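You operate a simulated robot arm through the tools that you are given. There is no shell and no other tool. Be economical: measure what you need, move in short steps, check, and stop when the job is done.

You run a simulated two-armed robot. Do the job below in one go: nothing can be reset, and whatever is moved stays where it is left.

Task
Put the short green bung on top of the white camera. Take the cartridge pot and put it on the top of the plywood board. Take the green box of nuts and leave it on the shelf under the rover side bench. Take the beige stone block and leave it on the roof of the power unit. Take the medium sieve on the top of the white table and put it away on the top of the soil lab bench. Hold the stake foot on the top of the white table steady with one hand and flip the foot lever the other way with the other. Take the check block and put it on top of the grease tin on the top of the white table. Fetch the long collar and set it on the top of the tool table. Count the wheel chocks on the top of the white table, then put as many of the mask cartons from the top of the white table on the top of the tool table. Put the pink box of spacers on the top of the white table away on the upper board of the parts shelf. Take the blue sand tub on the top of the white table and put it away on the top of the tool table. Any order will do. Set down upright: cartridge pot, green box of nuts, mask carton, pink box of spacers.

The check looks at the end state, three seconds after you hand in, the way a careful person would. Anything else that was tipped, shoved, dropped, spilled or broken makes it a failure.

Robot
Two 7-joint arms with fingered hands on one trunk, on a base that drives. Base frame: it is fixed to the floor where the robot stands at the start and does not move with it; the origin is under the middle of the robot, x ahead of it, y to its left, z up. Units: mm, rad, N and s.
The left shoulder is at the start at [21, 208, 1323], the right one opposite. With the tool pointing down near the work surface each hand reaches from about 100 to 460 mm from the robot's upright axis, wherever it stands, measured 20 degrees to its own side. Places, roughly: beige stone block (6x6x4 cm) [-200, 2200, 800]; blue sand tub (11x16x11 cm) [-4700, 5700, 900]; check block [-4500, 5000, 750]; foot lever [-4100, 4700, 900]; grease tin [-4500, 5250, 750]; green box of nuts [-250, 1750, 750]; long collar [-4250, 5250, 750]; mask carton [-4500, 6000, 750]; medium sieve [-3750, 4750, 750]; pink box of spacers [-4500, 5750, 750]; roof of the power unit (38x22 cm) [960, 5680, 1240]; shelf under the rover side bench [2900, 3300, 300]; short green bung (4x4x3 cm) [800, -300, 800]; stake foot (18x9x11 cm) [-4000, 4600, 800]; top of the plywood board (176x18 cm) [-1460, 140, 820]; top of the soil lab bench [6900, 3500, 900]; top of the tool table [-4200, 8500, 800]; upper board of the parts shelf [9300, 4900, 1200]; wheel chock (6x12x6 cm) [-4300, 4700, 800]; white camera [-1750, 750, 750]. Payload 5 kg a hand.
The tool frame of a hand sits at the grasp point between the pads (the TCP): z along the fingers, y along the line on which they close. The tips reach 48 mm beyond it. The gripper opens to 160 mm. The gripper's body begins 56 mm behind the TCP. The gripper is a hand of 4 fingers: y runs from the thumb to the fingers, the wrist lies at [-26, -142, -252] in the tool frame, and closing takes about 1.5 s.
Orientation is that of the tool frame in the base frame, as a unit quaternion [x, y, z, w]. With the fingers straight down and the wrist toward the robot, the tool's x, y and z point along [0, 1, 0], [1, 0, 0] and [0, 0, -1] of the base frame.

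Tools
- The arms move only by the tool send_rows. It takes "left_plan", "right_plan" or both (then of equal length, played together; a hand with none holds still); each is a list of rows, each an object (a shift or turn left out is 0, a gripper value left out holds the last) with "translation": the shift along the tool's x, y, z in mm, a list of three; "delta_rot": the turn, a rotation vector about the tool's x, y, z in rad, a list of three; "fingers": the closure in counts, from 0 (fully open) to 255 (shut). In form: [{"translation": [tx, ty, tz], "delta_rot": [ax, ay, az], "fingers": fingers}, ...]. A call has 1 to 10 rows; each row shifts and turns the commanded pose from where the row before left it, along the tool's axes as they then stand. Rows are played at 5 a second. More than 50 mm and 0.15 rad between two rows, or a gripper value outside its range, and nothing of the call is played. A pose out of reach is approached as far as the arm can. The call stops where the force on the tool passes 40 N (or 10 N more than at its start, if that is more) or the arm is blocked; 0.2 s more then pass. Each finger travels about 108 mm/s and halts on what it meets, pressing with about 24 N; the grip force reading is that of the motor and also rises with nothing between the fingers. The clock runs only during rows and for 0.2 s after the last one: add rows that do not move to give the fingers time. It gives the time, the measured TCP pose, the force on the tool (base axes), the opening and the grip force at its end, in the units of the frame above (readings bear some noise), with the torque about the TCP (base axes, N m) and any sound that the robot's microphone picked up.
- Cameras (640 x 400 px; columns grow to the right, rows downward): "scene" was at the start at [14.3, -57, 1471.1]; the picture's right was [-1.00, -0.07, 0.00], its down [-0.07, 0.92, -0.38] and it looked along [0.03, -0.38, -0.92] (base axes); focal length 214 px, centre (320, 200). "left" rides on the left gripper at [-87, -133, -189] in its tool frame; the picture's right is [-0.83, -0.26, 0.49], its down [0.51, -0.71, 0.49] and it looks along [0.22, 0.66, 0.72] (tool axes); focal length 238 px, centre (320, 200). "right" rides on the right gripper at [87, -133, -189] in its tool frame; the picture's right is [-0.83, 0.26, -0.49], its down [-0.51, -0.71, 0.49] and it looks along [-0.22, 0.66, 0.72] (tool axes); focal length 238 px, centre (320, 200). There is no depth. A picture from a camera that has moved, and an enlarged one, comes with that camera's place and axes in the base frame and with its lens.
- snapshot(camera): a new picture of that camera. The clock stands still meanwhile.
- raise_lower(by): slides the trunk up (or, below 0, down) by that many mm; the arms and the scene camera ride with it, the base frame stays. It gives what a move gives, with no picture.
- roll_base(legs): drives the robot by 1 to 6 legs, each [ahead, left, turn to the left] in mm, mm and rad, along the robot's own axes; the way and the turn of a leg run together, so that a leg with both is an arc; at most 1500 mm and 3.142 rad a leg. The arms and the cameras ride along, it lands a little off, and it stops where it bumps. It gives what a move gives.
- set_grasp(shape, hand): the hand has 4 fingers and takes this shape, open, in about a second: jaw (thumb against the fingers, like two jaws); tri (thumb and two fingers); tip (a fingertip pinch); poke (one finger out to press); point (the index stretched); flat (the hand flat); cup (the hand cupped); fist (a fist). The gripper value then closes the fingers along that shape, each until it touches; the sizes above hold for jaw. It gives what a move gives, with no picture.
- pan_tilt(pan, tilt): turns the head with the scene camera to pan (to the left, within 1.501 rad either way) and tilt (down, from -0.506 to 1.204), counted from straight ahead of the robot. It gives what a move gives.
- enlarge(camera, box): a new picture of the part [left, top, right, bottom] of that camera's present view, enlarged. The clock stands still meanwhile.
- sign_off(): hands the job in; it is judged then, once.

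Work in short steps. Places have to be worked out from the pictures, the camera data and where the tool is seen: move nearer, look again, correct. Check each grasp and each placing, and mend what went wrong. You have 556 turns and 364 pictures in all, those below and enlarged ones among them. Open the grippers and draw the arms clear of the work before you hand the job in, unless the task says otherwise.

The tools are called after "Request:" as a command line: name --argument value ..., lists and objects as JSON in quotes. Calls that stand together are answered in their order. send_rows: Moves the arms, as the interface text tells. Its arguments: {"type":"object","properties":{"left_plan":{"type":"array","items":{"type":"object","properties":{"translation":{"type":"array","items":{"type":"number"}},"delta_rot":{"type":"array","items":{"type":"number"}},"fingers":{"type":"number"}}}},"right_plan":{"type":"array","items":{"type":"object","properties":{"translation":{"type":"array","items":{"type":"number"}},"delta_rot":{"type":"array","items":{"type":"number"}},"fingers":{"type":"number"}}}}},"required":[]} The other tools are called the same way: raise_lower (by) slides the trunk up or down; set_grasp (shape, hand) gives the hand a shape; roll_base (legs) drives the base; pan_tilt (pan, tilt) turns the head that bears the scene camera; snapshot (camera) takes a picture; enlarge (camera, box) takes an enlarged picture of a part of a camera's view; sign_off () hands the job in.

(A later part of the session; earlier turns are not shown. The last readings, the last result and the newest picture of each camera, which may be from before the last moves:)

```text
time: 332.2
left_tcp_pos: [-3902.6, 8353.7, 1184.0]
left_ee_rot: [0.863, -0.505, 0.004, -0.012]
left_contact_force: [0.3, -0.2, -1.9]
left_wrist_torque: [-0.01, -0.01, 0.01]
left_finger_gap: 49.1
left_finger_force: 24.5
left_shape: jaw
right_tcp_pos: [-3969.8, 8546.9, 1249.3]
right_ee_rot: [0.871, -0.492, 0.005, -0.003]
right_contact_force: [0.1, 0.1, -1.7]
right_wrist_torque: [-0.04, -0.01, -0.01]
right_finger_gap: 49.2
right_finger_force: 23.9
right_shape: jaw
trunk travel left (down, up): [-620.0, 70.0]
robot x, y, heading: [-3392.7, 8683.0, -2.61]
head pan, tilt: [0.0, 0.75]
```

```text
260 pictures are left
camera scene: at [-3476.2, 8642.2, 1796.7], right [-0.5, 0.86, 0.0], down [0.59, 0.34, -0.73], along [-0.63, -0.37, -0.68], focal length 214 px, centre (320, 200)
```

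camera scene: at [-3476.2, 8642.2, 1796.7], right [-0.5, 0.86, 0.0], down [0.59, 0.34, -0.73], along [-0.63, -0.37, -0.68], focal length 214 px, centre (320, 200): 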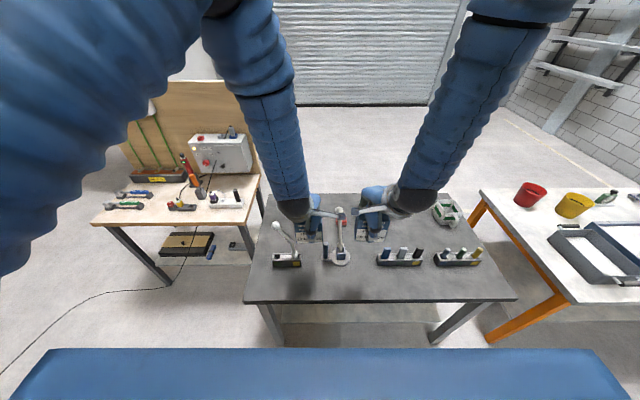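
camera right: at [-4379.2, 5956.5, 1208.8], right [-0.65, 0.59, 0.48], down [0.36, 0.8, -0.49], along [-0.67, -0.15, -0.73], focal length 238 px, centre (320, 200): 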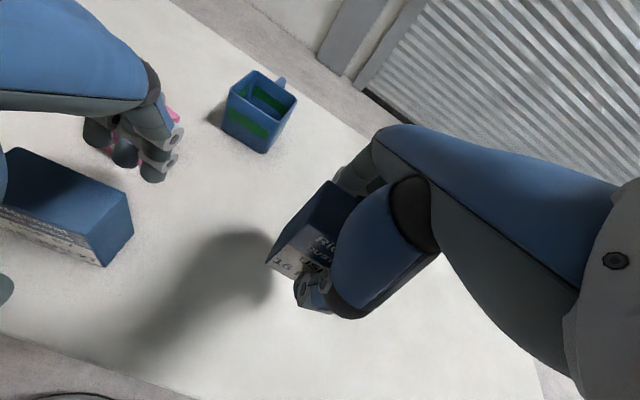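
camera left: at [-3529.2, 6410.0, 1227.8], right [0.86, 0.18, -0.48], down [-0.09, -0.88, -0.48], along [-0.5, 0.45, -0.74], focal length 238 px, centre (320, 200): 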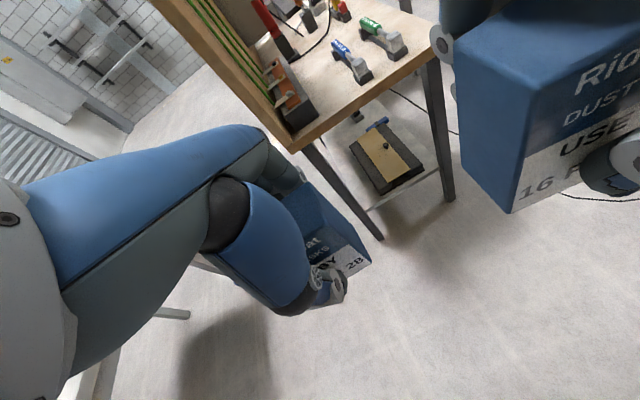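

Zoom on the tool table top to choose spots.

Request:
enlarge --camera "scene" --box '[230, 180, 530, 320]'

Request:
snapshot --camera "left"

```text
2.13 times, centred on (380, 250) of scene
camera zoom: at [-3476.2, 8642.2, 1796.7], right [-0.5, 0.86, 0.0], down [0.59, 0.34, -0.73], along [-0.63, -0.37, -0.68], focal length 458 px, centre (192, 93)
```

zoom: 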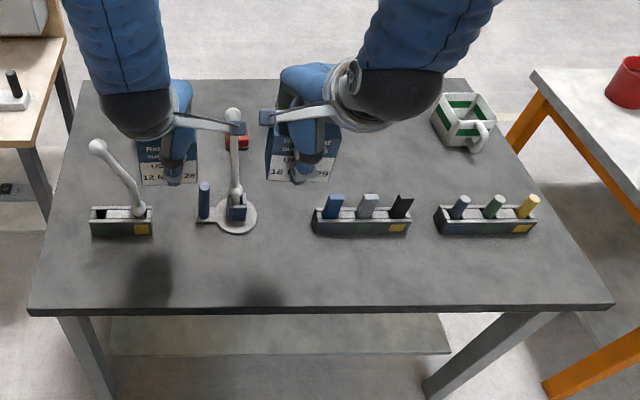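

```text
258 pictures are left
camera left: at [-3833.4, 8492.1, 1377.6], right [-0.17, 0.86, -0.48], down [0.88, -0.09, -0.48], along [-0.45, -0.5, -0.74], focal length 238 px, centre (320, 200)
```

left: 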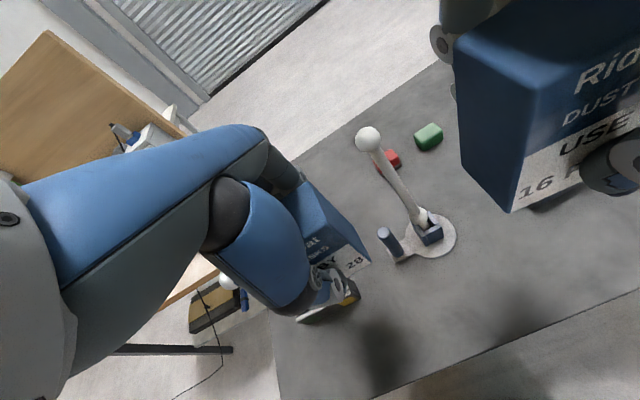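

Front strip of the table is free. Position: left carton at lateral +130, right at −175, both ~555 ahead; lower the trunk 150 first after shifting.

Request:
send_rows --left_plan '[{"translation": [35, -17, 0]}, {"translation": [35, -17, 0]}, {"translation": [35, -18, 0]}, {}]' --right_plan '[{"translation": [0, -11, 0]}, {}, {}, {}]'

Request:
raise_lower --by -200

Request:
snapshot --camera "scene"

```text
time: 333.2
left_tcp_pos: [-3806.3, 8288.3, 1184.3]
left_ee_rot: [0.862, -0.507, 0.004, -0.011]
left_contact_force: [-0.5, -0.4, -1.4]
left_wrist_torque: [0.0, -0.01, -0.03]
left_finger_gap: 49.2
left_finger_force: 23.8
left_shape: jaw
right_tcp_pos: [-3958.4, 8551.3, 1248.5]
right_ee_rot: [0.871, -0.492, 0.005, -0.004]
right_contact_force: [0.2, 0.6, -1.1]
right_wrist_torque: [-0.03, 0.0, 0.01]
right_finger_gap: 49.5
right_finger_force: 23.8
right_shape: jaw
trunk travel left (down, up): [-620.0, 70.0]
robot x, y, heading: [-3394.0, 8685.6, -2.615]
head pan, tilt: [0.0, 0.75]
```

```text
time: 335.3
left_tcp_pos: [-3806.9, 8288.7, 984.3]
left_ee_rot: [0.863, -0.505, 0.005, -0.012]
left_contact_force: [0.9, -0.1, -2.2]
left_wrist_torque: [-0.01, -0.02, -0.02]
left_finger_gap: 49.2
left_finger_force: 23.8
left_shape: jaw
right_tcp_pos: [-3959.6, 8550.9, 1047.7]
right_ee_rot: [0.871, -0.492, 0.005, -0.003]
right_contact_force: [0.9, -0.2, -2.0]
right_wrist_torque: [-0.02, 0.04, -0.03]
right_finger_gap: 49.0
right_finger_force: 24.2
right_shape: jaw
trunk travel left (down, up): [-420.0, 270.0]
robot x, y, heading: [-3395.7, 8693.0, -2.613]
head pan, tilt: [0.0, 0.75]
```

```text
257 pictures are left
camera scene: at [-3476.0, 8642.4, 1596.9], right [-0.5, 0.86, 0.0], down [0.59, 0.34, -0.73], along [-0.63, -0.37, -0.68], focal length 214 px, centre (320, 200)
```

scene: 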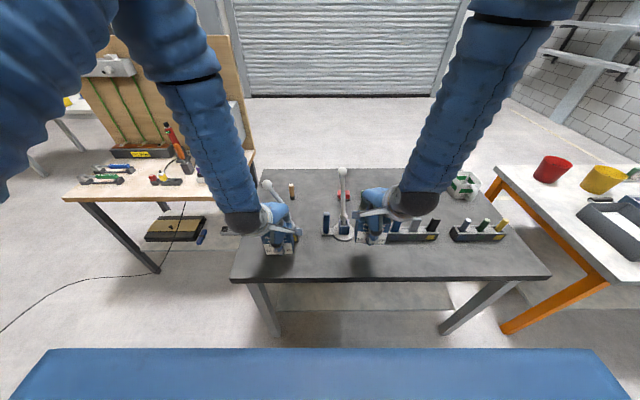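

Lower both hands toward the table.

Request:
send_rows --left_plan '[{"translation": [0, 0, 22]}, {"translation": [0, 0, 22]}, {"translation": [0, 0, 22]}, {"translation": [0, 0, 22]}, {"translation": [0, 0, 17]}, {}]' --right_plan '[{"translation": [0, 0, 35]}, {"translation": [0, 0, 35]}, {"translation": [0, 0, 35]}, {"translation": [0, 0, 35]}, {"translation": [0, 0, 30]}, {}]'

Request:
enlarge --camera "scene" --box '[210, 160, 460, 300]'

```text
time: 336.2
left_tcp_pos: [-3800.9, 8291.9, 914.9]
left_ee_rot: [0.863, -0.505, 0.004, -0.009]
left_contact_force: [21.0, 11.5, 37.2]
left_wrist_torque: [-1.3, 1.14, 0.42]
left_finger_gap: 50.0
left_finger_force: 24.3
left_shape: jaw
right_tcp_pos: [-3957.5, 8552.0, 936.1]
right_ee_rot: [0.871, -0.492, 0.005, -0.001]
right_contact_force: [-1.3, -0.6, -0.5]
right_wrist_torque: [0.06, -0.12, 0.02]
right_finger_gap: 49.4
right_finger_force: 23.7
right_shape: jaw
trunk travel left (down, up): [-420.0, 270.0]
robot x, y, heading: [-3394.6, 8690.3, -2.611]
head pan, tilt: [0.0, 0.75]
stopped in row 4 (left hand): the force on the tool passed its limit at 90 N (the readings are from after the stop); the commanded pose is now the measured one
```

```text
2.56 times, centred on (335, 230) of scene
camera zoom: at [-3472.4, 8644.9, 1597.5], right [-0.51, 0.86, 0.0], down [0.59, 0.34, -0.73], along [-0.63, -0.37, -0.68], focal length 549 px, centre (282, 123)
```

zoom: 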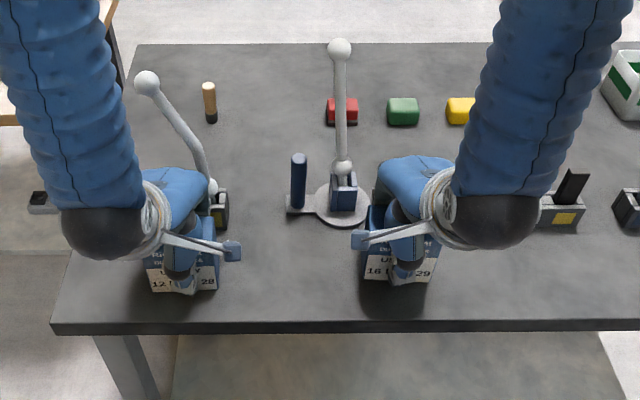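

Left fingers landed on the joystick box. Raise, shift ~45 mm toward me, and look.

Request:
send_rows --left_plan '[{"translation": [0, -3, -25]}, {"translation": [0, 0, -20]}, {"translation": [0, -22, 0]}, {"translation": [0, -22, 0]}, {}]'

Request:
enlarge --camera "scene" --box '[210, 160, 460, 300]'

Request:
snapshot --camera "left"

```text
time: 337.4
left_tcp_pos: [-3765.2, 8312.5, 959.1]
left_ee_rot: [0.862, -0.506, 0.003, -0.012]
left_contact_force: [0.4, -0.3, -2.9]
left_wrist_torque: [0.05, -0.02, 0.03]
left_finger_gap: 49.8
left_finger_force: 24.5
left_shape: jaw
right_tcp_pos: [-3958.2, 8551.5, 934.3]
right_ee_rot: [0.871, -0.491, 0.005, -0.003]
right_contact_force: [-0.1, -0.2, -1.9]
right_wrist_torque: [0.03, -0.02, 0.06]
right_finger_gap: 49.4
right_finger_force: 23.9
right_shape: jaw
trunk travel left (down, up): [-420.0, 270.0]
robot x, y, heading: [-3396.2, 8691.8, -2.613]
head pan, tilt: [0.0, 0.75]
```

```text
2.56 times, centred on (335, 230) of scene
camera zoom: at [-3476.5, 8641.7, 1596.6], right [-0.5, 0.86, 0.0], down [0.59, 0.34, -0.73], along [-0.63, -0.37, -0.68], focal length 549 px, centre (282, 123)
```

zoom: 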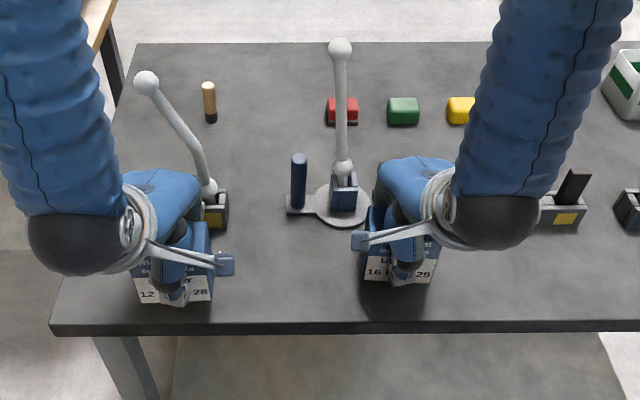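

```text
254 pictures are left
camera left: at [-3694.5, 8450.4, 1153.1], right [-0.17, 0.86, -0.48], down [0.87, -0.09, -0.48], along [-0.45, -0.5, -0.74], focal length 238 px, centre (320, 200)
```

left: 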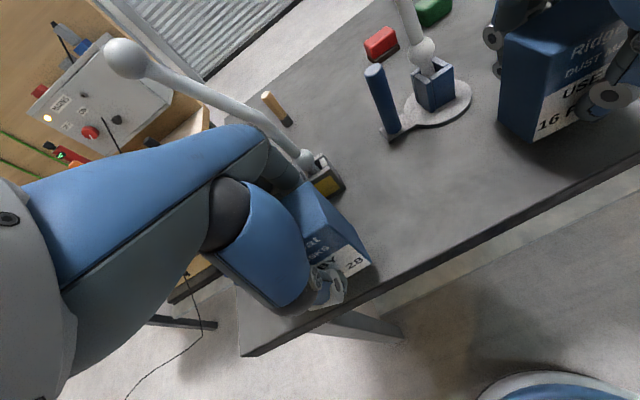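

Device undisturbed. I move the left carton to the gap between the joystick box and the stand (100 mm right, 38 ahead), then lower both.

Request:
send_rows --left_plan '[{"translation": [-33, 0, 0]}, {"translation": [-34, 10, 0]}, {"translation": [-34, 28, 0]}, {"translation": [0, 0, 20]}, {"translation": [0, 0, 20]}, {"translation": [0, 0, 20]}, {}]'

Request:
send_rows --right_plan '[{"translation": [0, 0, 20]}, {"translation": [0, 0, 20]}, {"translation": [0, 0, 20]}, {}]'

Request:
enlarge --camera "scene" --box '[210, 160, 460, 300]'

```text
time: 339.0
left_tcp_pos: [-3847.5, 8381.8, 901.5]
left_ee_rot: [0.862, -0.507, 0.001, -0.007]
left_contact_force: [7.7, 3.7, 25.5]
left_wrist_torque: [0.28, -0.41, 0.09]
left_finger_gap: 52.5
left_finger_force: 24.0
left_shape: jaw
right_tcp_pos: [-3956.6, 8553.1, 935.4]
right_ee_rot: [0.871, -0.491, 0.004, -0.002]
right_contact_force: [0.1, 0.1, -2.4]
right_wrist_torque: [-0.05, 0.01, 0.0]
right_finger_gap: 49.1
right_finger_force: 23.6
right_shape: jaw
trunk travel left (down, up): [-420.0, 270.0]
robot x, y, heading: [-3395.4, 8687.3, -2.613]
head pan, tilt: [0.0, 0.75]
stopped in row 7 (left hand): the force on the tool passed its limit at 45 N (the readings are from after the stop); the commanded pose is now the measured one
```

```text
time: 339.7
left_tcp_pos: [-3847.4, 8381.6, 901.4]
left_ee_rot: [0.862, -0.507, 0.001, -0.006]
left_contact_force: [2.7, 0.1, 11.9]
left_wrist_torque: [0.03, -0.12, 0.02]
left_finger_gap: 51.0
left_finger_force: 23.7
left_shape: jaw
right_tcp_pos: [-3959.3, 8548.5, 899.7]
right_ee_rot: [0.87, -0.493, 0.001, 0.006]
right_contact_force: [11.7, 8.3, 44.2]
right_wrist_torque: [1.0, -2.05, -0.02]
right_finger_gap: 53.1
right_finger_force: 24.5
right_shape: jaw
trunk travel left (down, up): [-420.0, 270.0]
robot x, y, heading: [-3395.8, 8692.8, -2.615]
head pan, tilt: [0.0, 0.75]
stopped in row 3 (right hand): the force on the tool passed its limit at 118 N (the readings are from after the stop); the commanded pose is now the measured one
```

```text
2.56 times, centred on (335, 230) of scene
camera zoom: at [-3471.0, 8645.0, 1597.3], right [-0.5, 0.86, 0.0], down [0.59, 0.34, -0.73], along [-0.63, -0.37, -0.68], focal length 549 px, centre (282, 123)
```

zoom: 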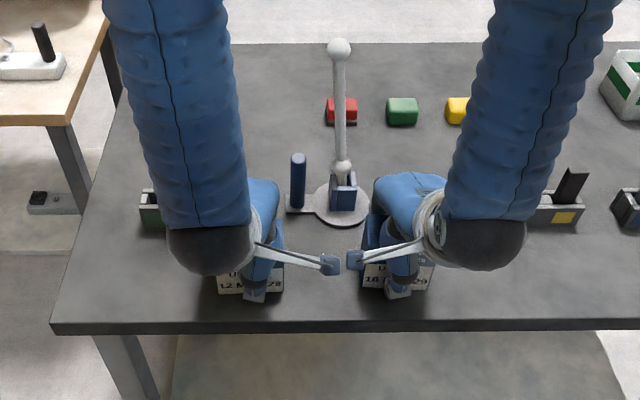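

Both cartons touched at TCP≈900, so this table's top is ≈838 and they're resting on it. Relieve slightly, then open both and rise.

Request:
send_rows --right_plan '[{"translation": [0, 0, -5]}, {}, {"fingers": 180}, {"fingers": 140}, {"fingers": 105}, {}, {}]' --left_plan '[{"translation": [0, 0, -1]}, {}, {"fingers": 180}, {"fingers": 140}, {"fingers": 105}, {}, {}]'

Request:
enlarge --camera "scene" --box '[210, 160, 460, 300]'

```text
time: 341.3
left_tcp_pos: [-3846.7, 8382.7, 901.0]
left_ee_rot: [0.862, -0.506, 0.002, -0.008]
left_contact_force: [17.7, 13.2, 9.0]
left_wrist_torque: [-0.88, 0.57, 1.0]
left_finger_gap: 93.5
left_finger_force: 0.1
left_shape: jaw
right_tcp_pos: [-3961.6, 8549.2, 902.3]
right_ee_rot: [0.87, -0.493, 0.004, 0.004]
right_contact_force: [0.6, 0.3, -0.3]
right_wrist_torque: [-0.01, 0.03, 0.02]
right_finger_gap: 93.8
right_finger_force: 0.0
right_shape: jaw
trunk travel left (down, up): [-420.0, 270.0]
robot x, y, heading: [-3396.3, 8690.5, -2.616]
head pan, tilt: [0.0, 0.75]
```

```text
2.56 times, centred on (335, 230) of scene
camera zoom: at [-3473.3, 8644.3, 1596.8], right [-0.5, 0.86, 0.0], down [0.59, 0.34, -0.73], along [-0.63, -0.37, -0.68], focal length 549 px, centre (282, 123)
```

zoom: 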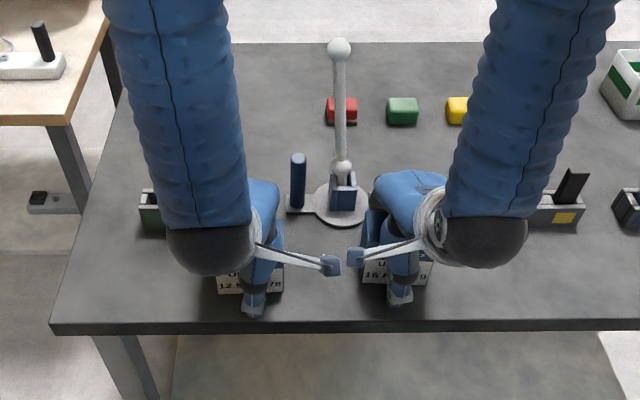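

Left far finger presses something; narrow slightly and rise straight up with both hands.

Request:
send_rows --left_plan '[{"fingers": 125}, {}, {"translation": [0, 0, -30]}, {"translation": [0, 0, -40]}, {"translation": [0, 0, -40]}, {"translation": [0, 0, -40]}, {}]' --right_plan '[{}, {}, {"translation": [0, 0, -30]}, {"translation": [0, 0, -40]}, {"translation": [0, 0, -40]}, {"translation": [0, 0, -40]}, {}]'

Request:
snapshot --camera "scene"

Request:
snapshot --camera "left"

```text
time: 342.9
left_tcp_pos: [-3852.7, 8377.8, 1051.2]
left_ee_rot: [0.862, -0.506, 0.001, -0.007]
left_contact_force: [-1.2, -1.2, -0.5]
left_wrist_torque: [0.06, -0.06, -0.04]
left_finger_gap: 82.0
left_finger_force: 0.1
left_shape: jaw
right_tcp_pos: [-3965.9, 8546.5, 1050.6]
right_ee_rot: [0.87, -0.493, 0.004, 0.003]
right_contact_force: [-1.1, -0.4, -1.3]
right_wrist_torque: [0.04, -0.13, 0.01]
right_finger_gap: 93.9
right_finger_force: 0.2
right_shape: jaw
trunk travel left (down, up): [-420.0, 270.0]
robot x, y, heading: [-3393.5, 8690.9, -2.611]
head pan, tilt: [0.0, 0.75]
```

```text
251 pictures are left
camera scene: at [-3477.8, 8641.7, 1596.3], right [-0.5, 0.86, 0.0], down [0.59, 0.34, -0.73], along [-0.63, -0.37, -0.68], focal length 214 px, centre (320, 200)
```

scene: 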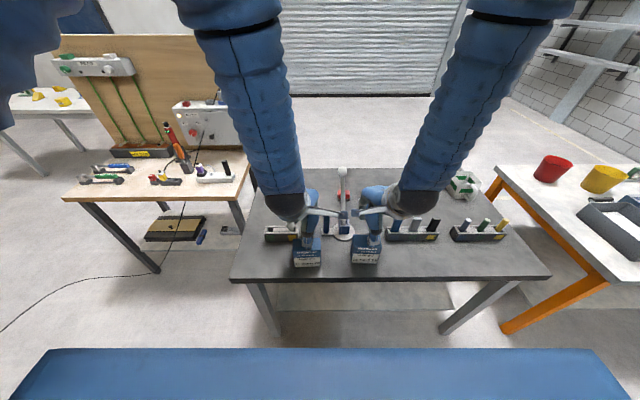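

```text
250 pictures are left
camera left: at [-3782.0, 8516.8, 1243.7], right [-0.18, 0.86, -0.48], down [0.87, -0.09, -0.48], along [-0.46, -0.5, -0.73], focal length 238 px, centre (320, 200)
```

left: 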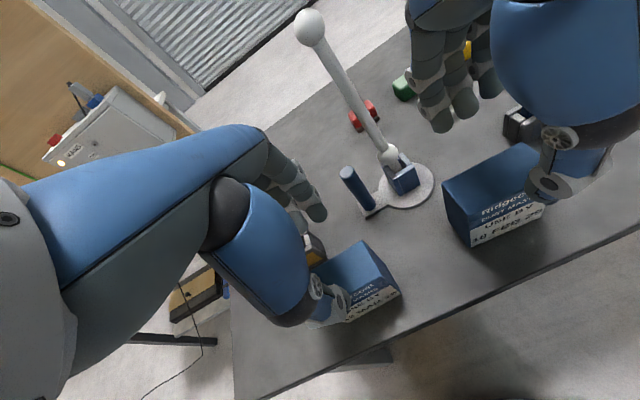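

Both cartons stand on the tool table. Back off and zoom on neighbouring tables for the cartridge pot.

Request:
roll_base --legs '[[-350, 0, 0]]'

Request:
pan_tilt --pan -0.4 --tilt 0.4

Request:
snapshot --camera "scene"

```text
time: 345.1
left_tcp_pos: [-3557.0, 8555.2, 1052.4]
left_ee_rot: [0.86, -0.51, 0.001, -0.007]
left_contact_force: [0.8, -0.5, 0.9]
left_wrist_torque: [-0.03, 0.03, 0.04]
left_finger_gap: 82.1
left_finger_force: 0.0
left_shape: jaw
right_tcp_pos: [-3667.1, 8726.3, 1052.1]
right_ee_rot: [0.868, -0.497, 0.003, 0.003]
right_contact_force: [0.6, 0.7, 0.1]
right_wrist_torque: [-0.01, 0.04, 0.0]
right_finger_gap: 93.8
right_finger_force: 0.0
right_shape: jaw
trunk travel left (down, up): [-420.0, 270.0]
robot x, y, heading: [-3093.7, 8855.6, -2.623]
head pan, tilt: [0.0, 0.75]
```

```text
time: 346.0
left_tcp_pos: [-3556.8, 8555.8, 1051.4]
left_ee_rot: [0.86, -0.51, 0.002, -0.008]
left_contact_force: [-0.5, -1.0, -0.1]
left_wrist_torque: [0.05, 0.02, -0.01]
left_finger_gap: 82.0
left_finger_force: 0.0
left_shape: jaw
right_tcp_pos: [-3667.7, 8724.0, 1051.8]
right_ee_rot: [0.867, -0.497, 0.004, 0.003]
right_contact_force: [-0.5, -0.5, 0.6]
right_wrist_torque: [0.03, 0.0, -0.02]
right_finger_gap: 93.6
right_finger_force: 0.1
right_shape: jaw
trunk travel left (down, up): [-420.0, 270.0]
robot x, y, heading: [-3090.9, 8858.5, -2.624]
head pan, tilt: [-0.4, 0.4]
```

```text
249 pictures are left
camera scene: at [-3198.4, 8845.3, 1627.7], right [-0.12, 0.99, 0.0], down [0.39, 0.05, -0.92], along [-0.91, -0.11, -0.39], focal length 214 px, centre (320, 200)
```

scene: 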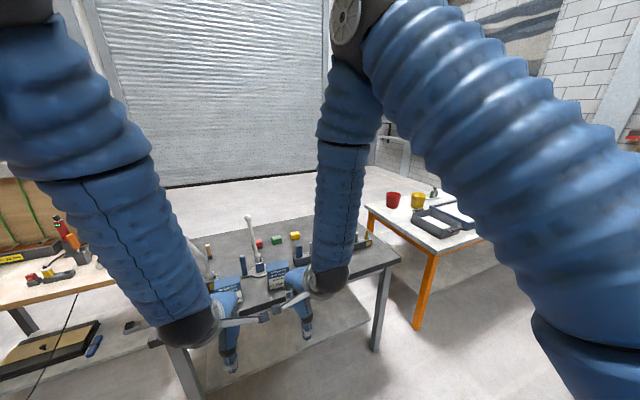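

Request:
enlarge --camera "scene" --box '[340, 170, 500, 270]'

Request:
enlarge --camera "scene" --box '[190, 205, 390, 330]'

```text
4.00 times, centred on (420, 220) of scene
camera zoom: at [-3198.4, 8845.3, 1627.7], right [-0.12, 0.99, 0.0], down [0.39, 0.05, -0.92], along [-0.91, -0.11, -0.39], focal length 858 px, centre (-80, 120)
```

zoom: 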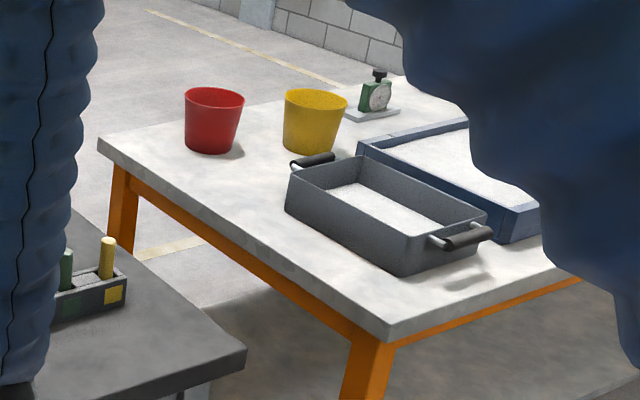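

```text
3.20 times, centred on (290, 268) of scene
camera zoom: at [-3198.4, 8845.3, 1627.7], right [-0.12, 0.99, 0.0], down [0.39, 0.05, -0.92], along [-0.91, -0.11, -0.39], focal length 686 px, centre (416, -16)
```

zoom: 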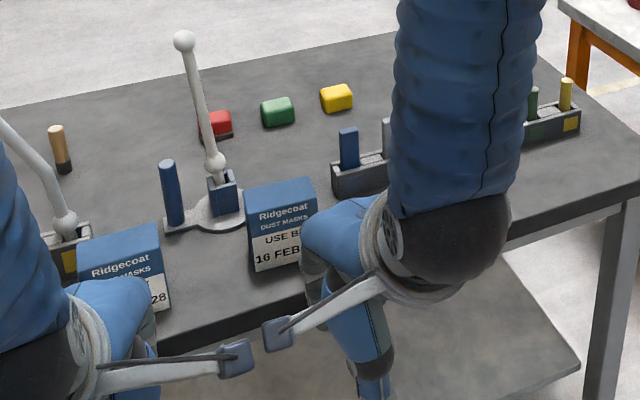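

No pot here. Next go to the far (west) side of the white table via its south end; first turn and drive down the corridor.

Request:
roll_base --legs '[[0, 0, 1.577], [0, -320, 0], [1150, 0, 0], [1150, 0, 0], [870, -890, 0], [870, -890, 0]]'

Request:
pan_tilt --pan -1.0 --tilt 0.4

Request:
snapshot --camera "scene"

```text
time: 374.6
left_tcp_pos: [-2473.4, 3845.8, 1052.6]
left_ee_rot: [0.962, 0.271, -0.005, -0.005]
left_contact_force: [-0.9, 0.1, -0.5]
left_wrist_torque: [0.0, 0.0, -0.01]
left_finger_gap: 82.1
left_finger_force: 0.0
left_shape: jaw
right_tcp_pos: [-2638.7, 3726.2, 1052.1]
right_ee_rot: [0.958, 0.286, 0.005, 0.0]
right_contact_force: [-0.8, 0.5, -0.4]
right_wrist_torque: [0.01, -0.02, 0.0]
right_finger_gap: 93.8
right_finger_force: 0.1
right_shape: jaw
trunk travel left (down, up): [-420.0, 270.0]
robot x, y, heading: [-2804.1, 4290.5, -1.0]
head pan, tilt: [-0.4, 0.4]
```

```text
time: 375.6
left_tcp_pos: [-2474.0, 3846.3, 1051.1]
left_ee_rot: [0.962, 0.272, -0.005, -0.005]
left_contact_force: [-0.6, 0.2, -0.2]
left_wrist_torque: [0.0, 0.04, -0.02]
left_finger_gap: 82.0
left_finger_force: 0.1
left_shape: jaw
right_tcp_pos: [-2639.6, 3727.0, 1052.2]
right_ee_rot: [0.958, 0.286, 0.005, 0.0]
right_contact_force: [0.6, -0.3, -0.5]
right_wrist_torque: [0.01, 0.03, 0.04]
right_finger_gap: 94.0
right_finger_force: 0.1
right_shape: jaw
trunk travel left (down, up): [-420.0, 270.0]
robot x, y, heading: [-2801.7, 4289.2, -1.0]
head pan, tilt: [-1.0, 0.4]
```

```text
246 pictures are left
camera scene: at [-2835.7, 4197.8, 1627.8], right [-0.91, 0.42, 0.0], down [0.16, 0.35, -0.92], along [-0.38, -0.84, -0.39], focal length 214 px, centre (320, 200)
```

scene: 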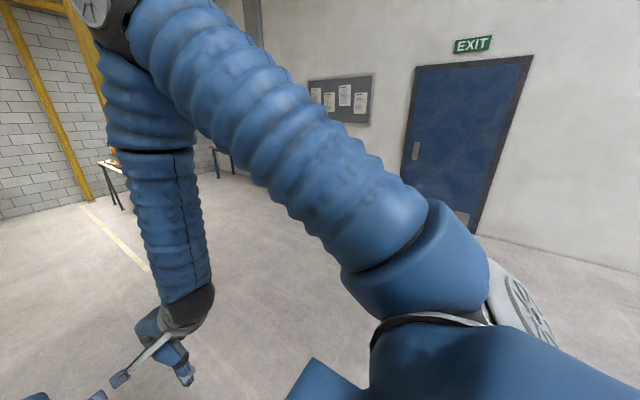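

Strafe around the south end and turn to face the table from the west.

Request:
roll_base --legs '[[0, -1450, 0], [0, -300, 0], [0, 0, 1.524], [0, 800, 0]]'

Request:
pan_tilt --pan 0.3 --tilt 0.5

Request:
snapshot --camera "scene"

```text
time: 392.2
left_tcp_pos: [-4247.5, 4354.0, 1051.3]
left_ee_rot: [0.515, 0.857, -0.007, -0.001]
left_contact_force: [0.3, 0.1, 0.5]
left_wrist_torque: [-0.04, 0.0, 0.01]
left_finger_gap: 82.2
left_finger_force: 0.0
left_shape: jaw
right_tcp_pos: [-4137.6, 4183.0, 1051.3]
right_ee_rot: [0.503, 0.864, 0.003, -0.003]
right_contact_force: [0.7, 0.4, 0.0]
right_wrist_torque: [0.02, -0.03, 0.0]
right_finger_gap: 93.7
right_finger_force: 0.0
right_shape: jaw
trunk travel left (down, up): [-420.0, 270.0]
robot x, y, heading: [-4712.4, 4055.3, 0.507]
head pan, tilt: [-1.0, 0.4]
```

```text
time: 393.7
left_tcp_pos: [-4247.1, 4353.2, 1052.2]
left_ee_rot: [0.515, 0.857, -0.008, -0.002]
left_contact_force: [0.3, -0.2, 0.1]
left_wrist_torque: [0.01, 0.02, -0.03]
left_finger_gap: 82.0
left_finger_force: 0.0
left_shape: jaw
right_tcp_pos: [-4138.6, 4181.7, 1051.9]
right_ee_rot: [0.501, 0.865, 0.003, -0.003]
right_contact_force: [0.5, -0.2, -0.6]
right_wrist_torque: [0.02, 0.02, -0.01]
right_finger_gap: 93.8
right_finger_force: 0.2
right_shape: jaw
trunk travel left (down, up): [-420.0, 270.0]
robot x, y, heading: [-4713.2, 4051.4, 0.506]
head pan, tilt: [0.3, 0.499]
```

```text
245 pictures are left
camera scene: at [-4639.2, 4124.8, 1618.7], right [0.72, -0.69, 0.0], down [-0.33, -0.35, -0.88], along [0.61, 0.63, -0.48], focal length 214 px, centre (320, 200)
```

scene: 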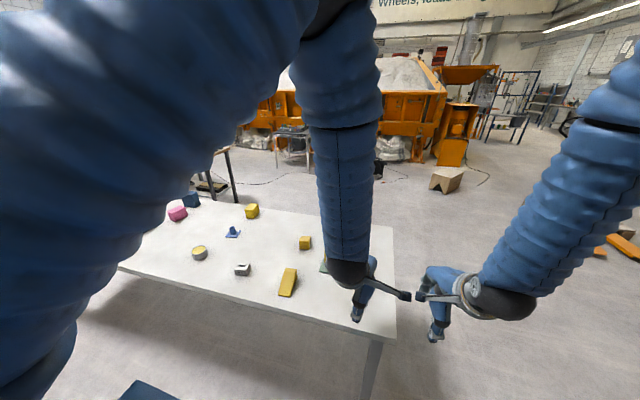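

Drive to be opposite the check block and grease tin.

Request:
roll_base --legs '[[0, 640, 0.018], [180, 0, 0]]'

Request:
pan_tilt --pan 0.0 --tilt 0.75

Request:
snapshot --camera "scene"

Request:
snapshot --camera "right"

```text
time: 398.3
left_tcp_pos: [-4406.3, 4997.1, 1049.9]
left_ee_rot: [0.509, 0.861, -0.008, -0.002]
left_contact_force: [0.7, 0.9, -0.5]
left_wrist_torque: [-0.06, 0.07, 0.01]
left_finger_gap: 82.0
left_finger_force: 0.1
left_shape: jaw
right_tcp_pos: [-4294.4, 4827.7, 1051.6]
right_ee_rot: [0.495, 0.869, 0.003, -0.003]
right_contact_force: [1.0, 0.2, -0.2]
right_wrist_torque: [-0.07, 0.04, -0.02]
right_finger_gap: 93.9
right_finger_force: 0.0
right_shape: jaw
trunk travel left (down, up): [-420.0, 270.0]
robot x, y, heading: [-4867.1, 4687.7, 0.522]
head pan, tilt: [0.3, 0.499]
```

```text
time: 399.1
left_tcp_pos: [-4408.1, 4997.0, 1051.7]
left_ee_rot: [0.508, 0.861, -0.007, -0.001]
left_contact_force: [0.5, 0.6, 0.3]
left_wrist_torque: [0.01, -0.04, 0.02]
left_finger_gap: 82.0
left_finger_force: 0.0
left_shape: jaw
right_tcp_pos: [-4296.9, 4826.6, 1051.5]
right_ee_rot: [0.495, 0.869, 0.004, -0.003]
right_contact_force: [-0.6, 0.3, 0.7]
right_wrist_torque: [0.02, -0.03, -0.03]
right_finger_gap: 93.9
right_finger_force: 0.1
right_shape: jaw
trunk travel left (down, up): [-420.0, 270.0]
robot x, y, heading: [-4865.6, 4688.8, 0.522]
head pan, tilt: [0.0, 0.75]
```

```text
244 pictures are left
camera scene: at [-4786.3, 4736.6, 1596.8], right [0.5, -0.87, 0.0], down [-0.59, -0.34, -0.73], along [0.63, 0.37, -0.68], focal length 214 px, centre (320, 200)
```

scene: 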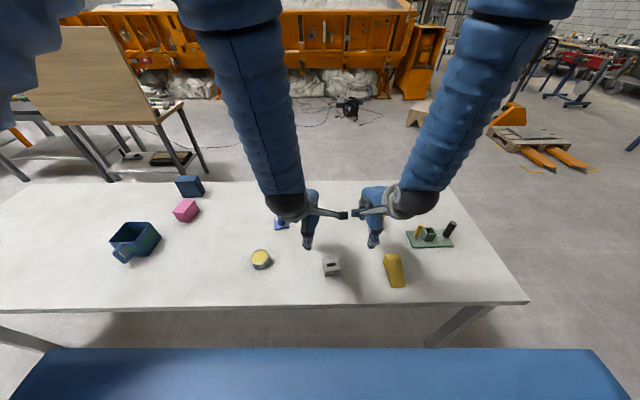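

```text
243 pictures are left
camera right: at [-4454.0, 4833.6, 1240.5], right [0.65, -0.59, 0.48], down [-0.35, -0.79, -0.5], along [0.67, 0.15, -0.72], focal length 238 px, centre (320, 200)
```

right: 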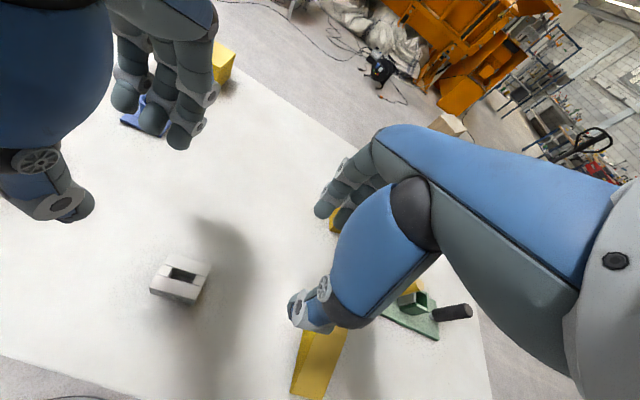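

Check block at (-4391,4915). Move left hand aside and right hand over the block.

Request:
send_rows --left_plan '[{"translation": [40, -10, 0]}, {"translation": [40, -10, 0]}, {"translation": [40, -10, 0]}, {"translation": [40, 0, 0]}, {}, {}, {}, {}]' --right_plan '[{"translation": [0, -13, 0]}, {"translation": [0, -13, 0]}, {"translation": [42, -13, 0]}, {"translation": [42, 0, 0]}, {"translation": [40, 0, 0]}, {"translation": [0, 0, 40]}, {"translation": [0, 0, 40]}, {"translation": [0, 0, 30]}]'

Request:
snapshot --camera "right"

```text
time: 400.9
left_tcp_pos: [-4509.1, 5122.5, 1049.6]
left_ee_rot: [0.509, 0.861, -0.009, -0.002]
left_contact_force: [0.3, 0.1, 0.3]
left_wrist_torque: [-0.03, 0.03, -0.01]
left_finger_gap: 81.7
left_finger_force: 0.0
left_shape: jaw
right_tcp_pos: [-4390.9, 4915.3, 940.8]
right_ee_rot: [0.496, 0.868, 0.004, -0.002]
right_contact_force: [0.9, 0.4, 0.4]
right_wrist_torque: [-0.04, 0.14, 0.02]
right_finger_gap: 93.9
right_finger_force: 0.0
right_shape: jaw
trunk travel left (down, up): [-420.0, 270.0]
robot x, y, heading: [-4864.5, 4687.1, 0.519]
head pan, tilt: [0.0, 0.75]
```

```text
242 pictures are left
camera right: at [-4548.5, 4921.9, 1129.8], right [0.65, -0.59, 0.48], down [-0.35, -0.79, -0.5], along [0.67, 0.15, -0.72], focal length 238 px, centre (320, 200)
```

right: 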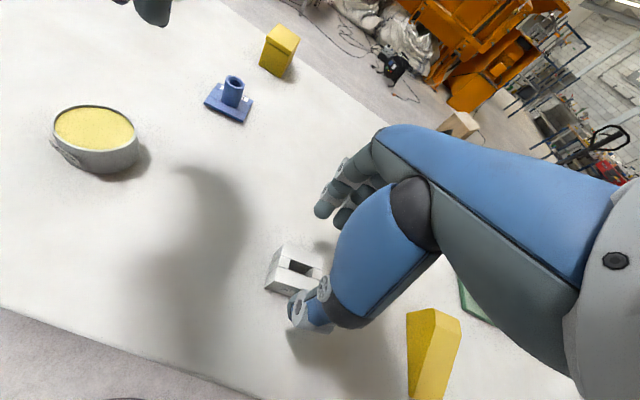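

Aligned. Descend to z≈874 and close.

Request:
send_rows --right_plan '[{"translation": [0, 0, 25]}, {"translation": [0, 0, 20]}, {"translation": [0, 0, 12]}, {"translation": [0, 0, 8]}, {"fingers": 255}, {}, {}, {}, {}, {}]'

Request:
snapshot --camera "right"

```text
time: 403.1
left_tcp_pos: [-4508.4, 5122.5, 1049.3]
left_ee_rot: [0.509, 0.861, -0.007, -0.002]
left_contact_force: [0.1, 0.0, -0.2]
left_wrist_torque: [0.0, 0.01, 0.02]
left_finger_gap: 82.1
left_finger_force: 0.1
left_shape: jaw
right_tcp_pos: [-4392.6, 4916.4, 877.7]
right_ee_rot: [0.495, 0.869, 0.002, -0.003]
right_contact_force: [-0.4, 0.2, -0.1]
right_wrist_torque: [-0.01, 0.02, 0.01]
right_finger_gap: 46.0
right_finger_force: 24.5
right_shape: jaw
trunk travel left (down, up): [-420.0, 270.0]
robot x, y, heading: [-4869.3, 4690.3, 0.521]
head pan, tilt: [0.0, 0.75]
```

```text
241 pictures are left
camera right: at [-4550.1, 4922.3, 1066.4], right [0.65, -0.59, 0.48], down [-0.35, -0.79, -0.5], along [0.67, 0.15, -0.72], focal length 238 px, centre (320, 200)
```

right: 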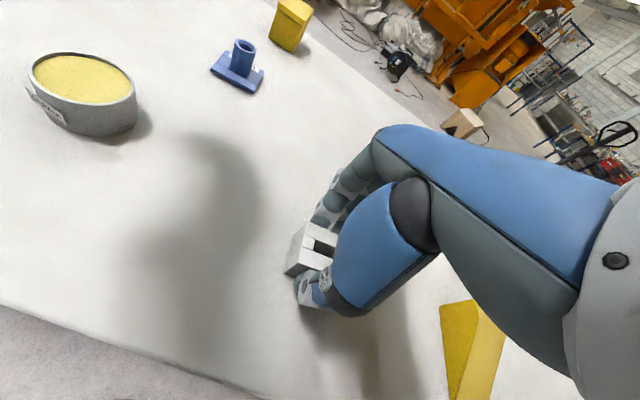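

Held. Lift, strafe base left 330 toward the tin.

Request:
send_rows --right_plan '[{"translation": [0, 0, -15]}, {"translation": [0, 0, -40]}, {"translation": [0, 0, -45]}, {"translation": [0, 0, -45]}, {}]'

Request:
roll_base --legs '[[0, 330, 0]]'

Request:
snapshot --camera "right"

Request:
snapshot --camera "scene"

```text
time: 404.3
left_tcp_pos: [-4506.8, 5122.7, 1048.2]
left_ee_rot: [0.508, 0.861, -0.007, -0.001]
left_contact_force: [-0.4, 0.5, -0.1]
left_wrist_torque: [-0.01, 0.09, -0.03]
left_finger_gap: 82.0
left_finger_force: 0.0
left_shape: jaw
right_tcp_pos: [-4392.5, 4914.8, 1024.1]
right_ee_rot: [0.495, 0.869, 0.002, -0.004]
right_contact_force: [0.3, 0.5, -3.1]
right_wrist_torque: [0.01, 0.1, 0.04]
right_finger_gap: 46.0
right_finger_force: 24.0
right_shape: jaw
trunk travel left (down, up): [-420.0, 270.0]
robot x, y, heading: [-4866.5, 4689.8, 0.52]
head pan, tilt: [0.0, 0.75]
```

```text
time: 406.5
left_tcp_pos: [-4674.3, 5408.9, 1049.3]
left_ee_rot: [0.507, 0.862, -0.007, -0.002]
left_contact_force: [-0.5, 1.1, 1.1]
left_wrist_torque: [-0.08, -0.05, 0.0]
left_finger_gap: 81.8
left_finger_force: 0.0
left_shape: jaw
right_tcp_pos: [-4557.4, 5201.2, 1022.6]
right_ee_rot: [0.494, 0.869, 0.003, -0.003]
right_contact_force: [0.2, 0.9, -2.9]
right_wrist_torque: [-0.02, -0.04, -0.01]
right_finger_gap: 46.2
right_finger_force: 24.1
right_shape: jaw
trunk travel left (down, up): [-420.0, 270.0]
robot x, y, heading: [-5028.6, 4972.2, 0.525]
head pan, tilt: [0.0, 0.75]
```

```text
240 pictures are left
camera right: at [-4714.8, 5206.6, 1211.3], right [0.65, -0.59, 0.48], down [-0.35, -0.79, -0.5], along [0.67, 0.15, -0.72], focal length 238 px, centre (320, 200)
```

right: 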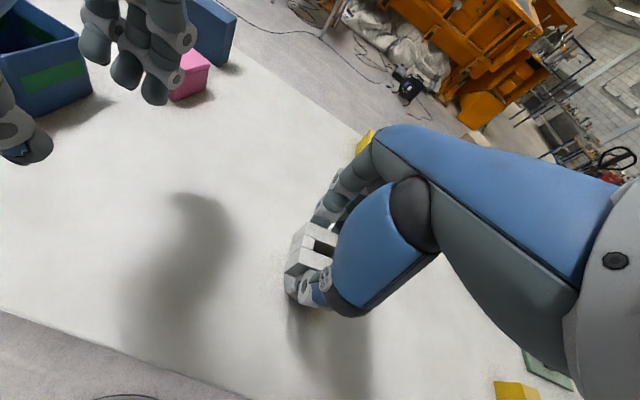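

```text
239 pictures are left
camera scene: at [-4949.9, 5022.1, 1596.7], right [0.5, -0.87, 0.0], down [-0.59, -0.34, -0.73], along [0.63, 0.37, -0.68], focal length 214 px, centre (320, 200)
```

scene: 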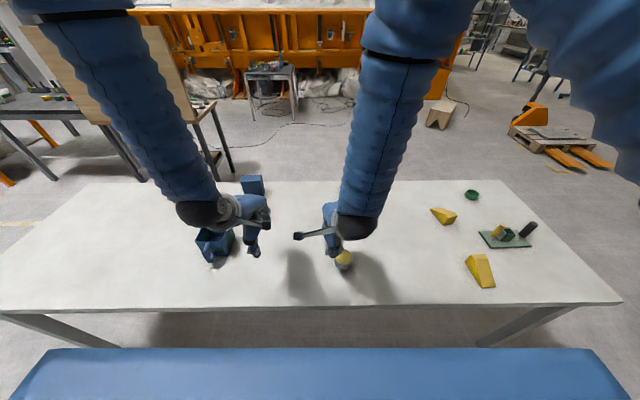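

Move the right hand over the tin, and view with the left camera.

Request:
send_rows --right_plan '[{"translation": [-27, 10, 0]}, {"translation": [-27, 11, 0]}, {}]'

Request:
snapshot --camera "left"

Request:
snapshot --camera "right"

```text
time: 407.3
left_tcp_pos: [-4675.3, 5408.7, 1048.7]
left_ee_rot: [0.507, 0.862, -0.007, -0.001]
left_contact_force: [0.0, 0.6, -0.7]
left_wrist_torque: [-0.04, 0.01, 0.0]
left_finger_gap: 81.9
left_finger_force: 0.1
left_shape: jaw
right_tcp_pos: [-4511.0, 5164.4, 1021.5]
right_ee_rot: [0.493, 0.87, 0.002, -0.003]
right_contact_force: [0.0, 0.6, -2.4]
right_wrist_torque: [-0.02, -0.03, -0.04]
right_finger_gap: 46.1
right_finger_force: 24.2
right_shape: jaw
trunk travel left (down, up): [-420.0, 270.0]
robot x, y, heading: [-5030.7, 4973.1, 0.524]
head pan, tilt: [0.0, 0.75]
```

```text
238 pictures are left
camera left: at [-4747.6, 5271.3, 1241.7], right [0.17, -0.86, -0.48], down [-0.87, 0.09, -0.48], along [0.46, 0.5, -0.73], focal length 238 px, centre (320, 200)
```

left: 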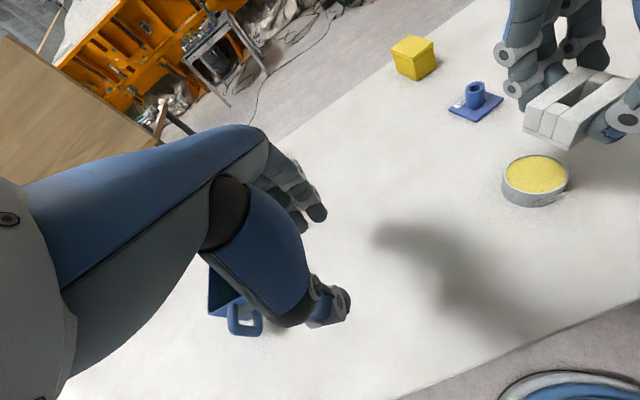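

```text
237 pictures are left
camera right: at [-4668.3, 5171.2, 1210.7], right [0.65, -0.59, 0.48], down [-0.35, -0.79, -0.5], along [0.67, 0.15, -0.72], focal length 238 px, centre (320, 200)
```

right: 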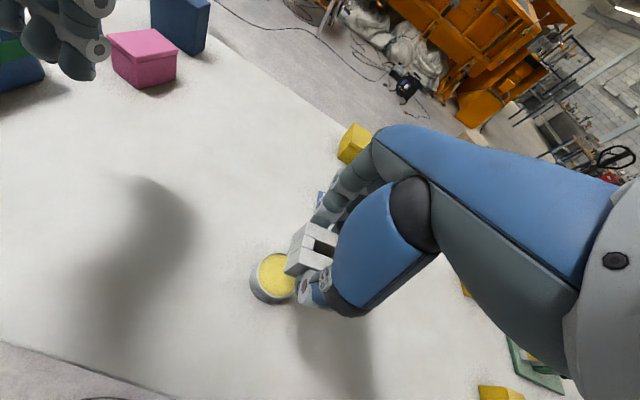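

Tin centre ≈(-4508,5173). Adjust 5/7 mm and descend to just above it.

Request:
send_rows --right_plan '[{"translation": [5, 7, 0]}, {"translation": [0, 0, 35]}, {"translation": [0, 0, 30]}, {"translation": [0, 0, 15]}, {}]'

Request:
enlarge --camera "left" --box '[440, 60, 640, 260]'

```text
time: 408.5
left_tcp_pos: [-4674.0, 5408.1, 1049.9]
left_ee_rot: [0.507, 0.862, -0.007, -0.001]
left_contact_force: [-0.6, -0.5, 1.0]
left_wrist_torque: [0.0, 0.02, 0.03]
left_finger_gap: 81.8
left_finger_force: 0.1
left_shape: jaw
right_tcp_pos: [-4506.9, 5173.1, 941.8]
right_ee_rot: [0.494, 0.87, 0.003, -0.003]
right_contact_force: [-0.1, 0.1, -2.8]
right_wrist_torque: [0.01, -0.01, 0.03]
right_finger_gap: 45.8
right_finger_force: 23.8
right_shape: jaw
trunk travel left (down, up): [-420.0, 270.0]
robot x, y, heading: [-5030.2, 4976.3, 0.523]
head pan, tilt: [0.0, 0.75]
```

```text
2.00 times, centred on (540, 160) of left
camera zoom: at [-4746.8, 5270.6, 1241.7], right [0.17, -0.86, -0.48], down [-0.87, 0.09, -0.48], along [0.46, 0.5, -0.73], focal length 477 px, centre (-120, 280)
```

zoom: 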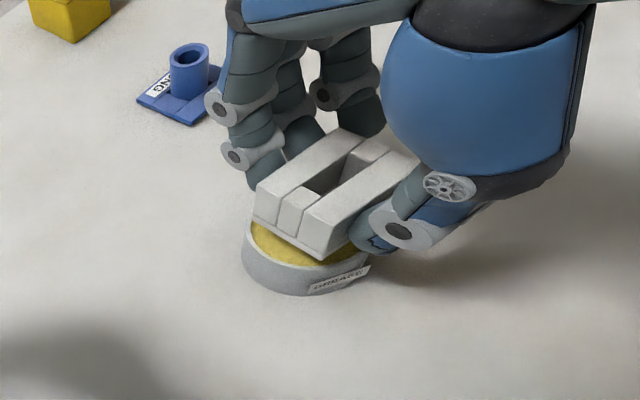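

The block is ~85 mm long and sits ~15 mm off along tool x. Correct that and lower to contact.

Request:
send_rows --right_plan '[{"translation": [15, 0, 0]}, {"translation": [0, 0, 8]}, {"translation": [0, 0, 5]}, {"translation": [0, 0, 4]}, {"translation": [0, 0, 3]}, {}]'

Request:
enlarge --camera "left" --box '[440, 60, 640, 260]'

```text
time: 409.9
left_tcp_pos: [-4674.8, 5409.3, 1048.8]
left_ee_rot: [0.507, 0.862, -0.007, 0.0]
left_contact_force: [0.0, 0.1, 0.3]
left_wrist_torque: [-0.01, 0.0, 0.04]
left_finger_gap: 82.0
left_finger_force: 0.0
left_shape: jaw
right_tcp_pos: [-4515.4, 5185.9, 922.8]
right_ee_rot: [0.493, 0.87, 0.003, -0.004]
right_contact_force: [0.0, 0.0, -2.7]
right_wrist_torque: [0.01, 0.01, -0.01]
right_finger_gap: 46.3
right_finger_force: 23.6
right_shape: jaw
trunk travel left (down, up): [-420.0, 270.0]
robot x, y, heading: [-5031.0, 4971.6, 0.524]
head pan, tilt: [0.0, 0.75]
```

```text
2.00 times, centred on (540, 160) of left
camera zoom: at [-4747.0, 5270.9, 1241.7], right [0.17, -0.86, -0.48], down [-0.87, 0.09, -0.48], along [0.46, 0.5, -0.73], focal length 477 px, centre (-120, 280)
```

zoom: 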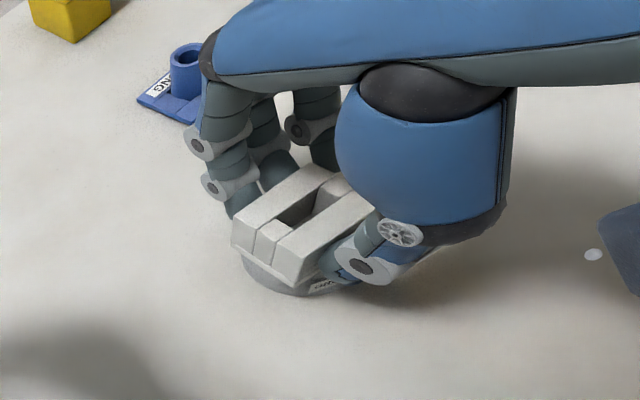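

Well centred now; continue down in 3 mm steps to contact.

Request:
send_rows --right_plan '[{"translation": [0, 0, 3]}, {"translation": [0, 0, 3]}, {"translation": [0, 0, 3]}, {"translation": [0, 0, 3]}, {}]'

```text
time: 410.9
left_tcp_pos: [-4675.4, 5408.6, 1049.3]
left_ee_rot: [0.507, 0.862, -0.007, -0.001]
left_contact_force: [0.3, 0.2, -0.1]
left_wrist_torque: [0.01, 0.05, 0.01]
left_finger_gap: 82.0
left_finger_force: 0.0
left_shape: jaw
right_tcp_pos: [-4512.7, 5186.7, 915.6]
right_ee_rot: [0.495, 0.869, 0.008, 0.0]
right_contact_force: [-7.7, -3.1, 28.3]
right_wrist_torque: [-0.28, 0.58, -0.01]
right_finger_gap: 48.7
right_finger_force: 24.3
right_shape: jaw
trunk travel left (down, up): [-420.0, 270.0]
robot x, y, heading: [-5028.6, 4978.0, 0.53]
head pan, tilt: [0.0, 0.75]
stopped in row 5 (right hand): the force on the tool passed its limit at 43 N (the readings are from after the stop); the commanded pose is now the measured one
```

In contact. Relieve 3 mm, open modestly, rise.

Request:
send_rows --right_plan '[{"translation": [0, 0, -3]}, {}, {"fingers": 190}, {"fingers": 170}, {"fingers": 150}, {}, {}, {"translation": [0, 0, -10]}, {"translation": [0, 0, -40]}, {"translation": [0, 0, -45]}]'

Request:
enlarge --camera "left" --box '[440, 60, 640, 260]'

```text
time: 413.1
left_tcp_pos: [-4674.8, 5407.7, 1049.0]
left_ee_rot: [0.508, 0.861, -0.007, -0.002]
left_contact_force: [-0.6, -0.6, 0.2]
left_wrist_torque: [0.03, -0.07, 0.02]
left_finger_gap: 81.8
left_finger_force: 0.0
left_shape: jaw
right_tcp_pos: [-4515.4, 5187.1, 1012.2]
right_ee_rot: [0.494, 0.87, 0.006, -0.002]
right_contact_force: [-1.1, -0.5, -1.3]
right_wrist_torque: [0.11, -0.09, -0.06]
right_finger_gap: 65.8
right_finger_force: 0.0
right_shape: jaw
trunk travel left (down, up): [-420.0, 270.0]
robot x, y, heading: [-5030.7, 4968.3, 0.528]
head pan, tilt: [0.0, 0.75]
```

```text
2.00 times, centred on (540, 160) of left
camera zoom: at [-4748.0, 5270.2, 1242.2], right [0.17, -0.86, -0.48], down [-0.87, 0.09, -0.48], along [0.46, 0.5, -0.73], focal length 477 px, centre (-120, 280)
```

zoom: 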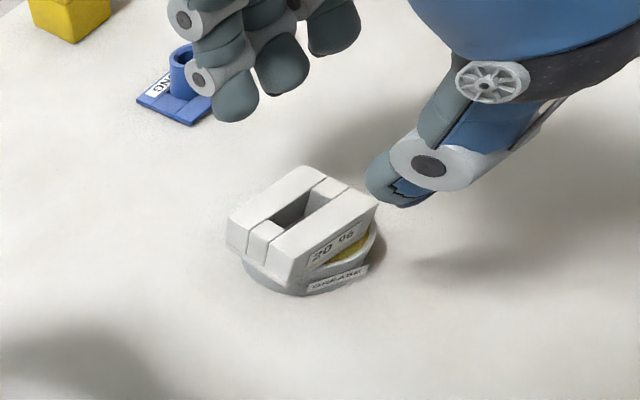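

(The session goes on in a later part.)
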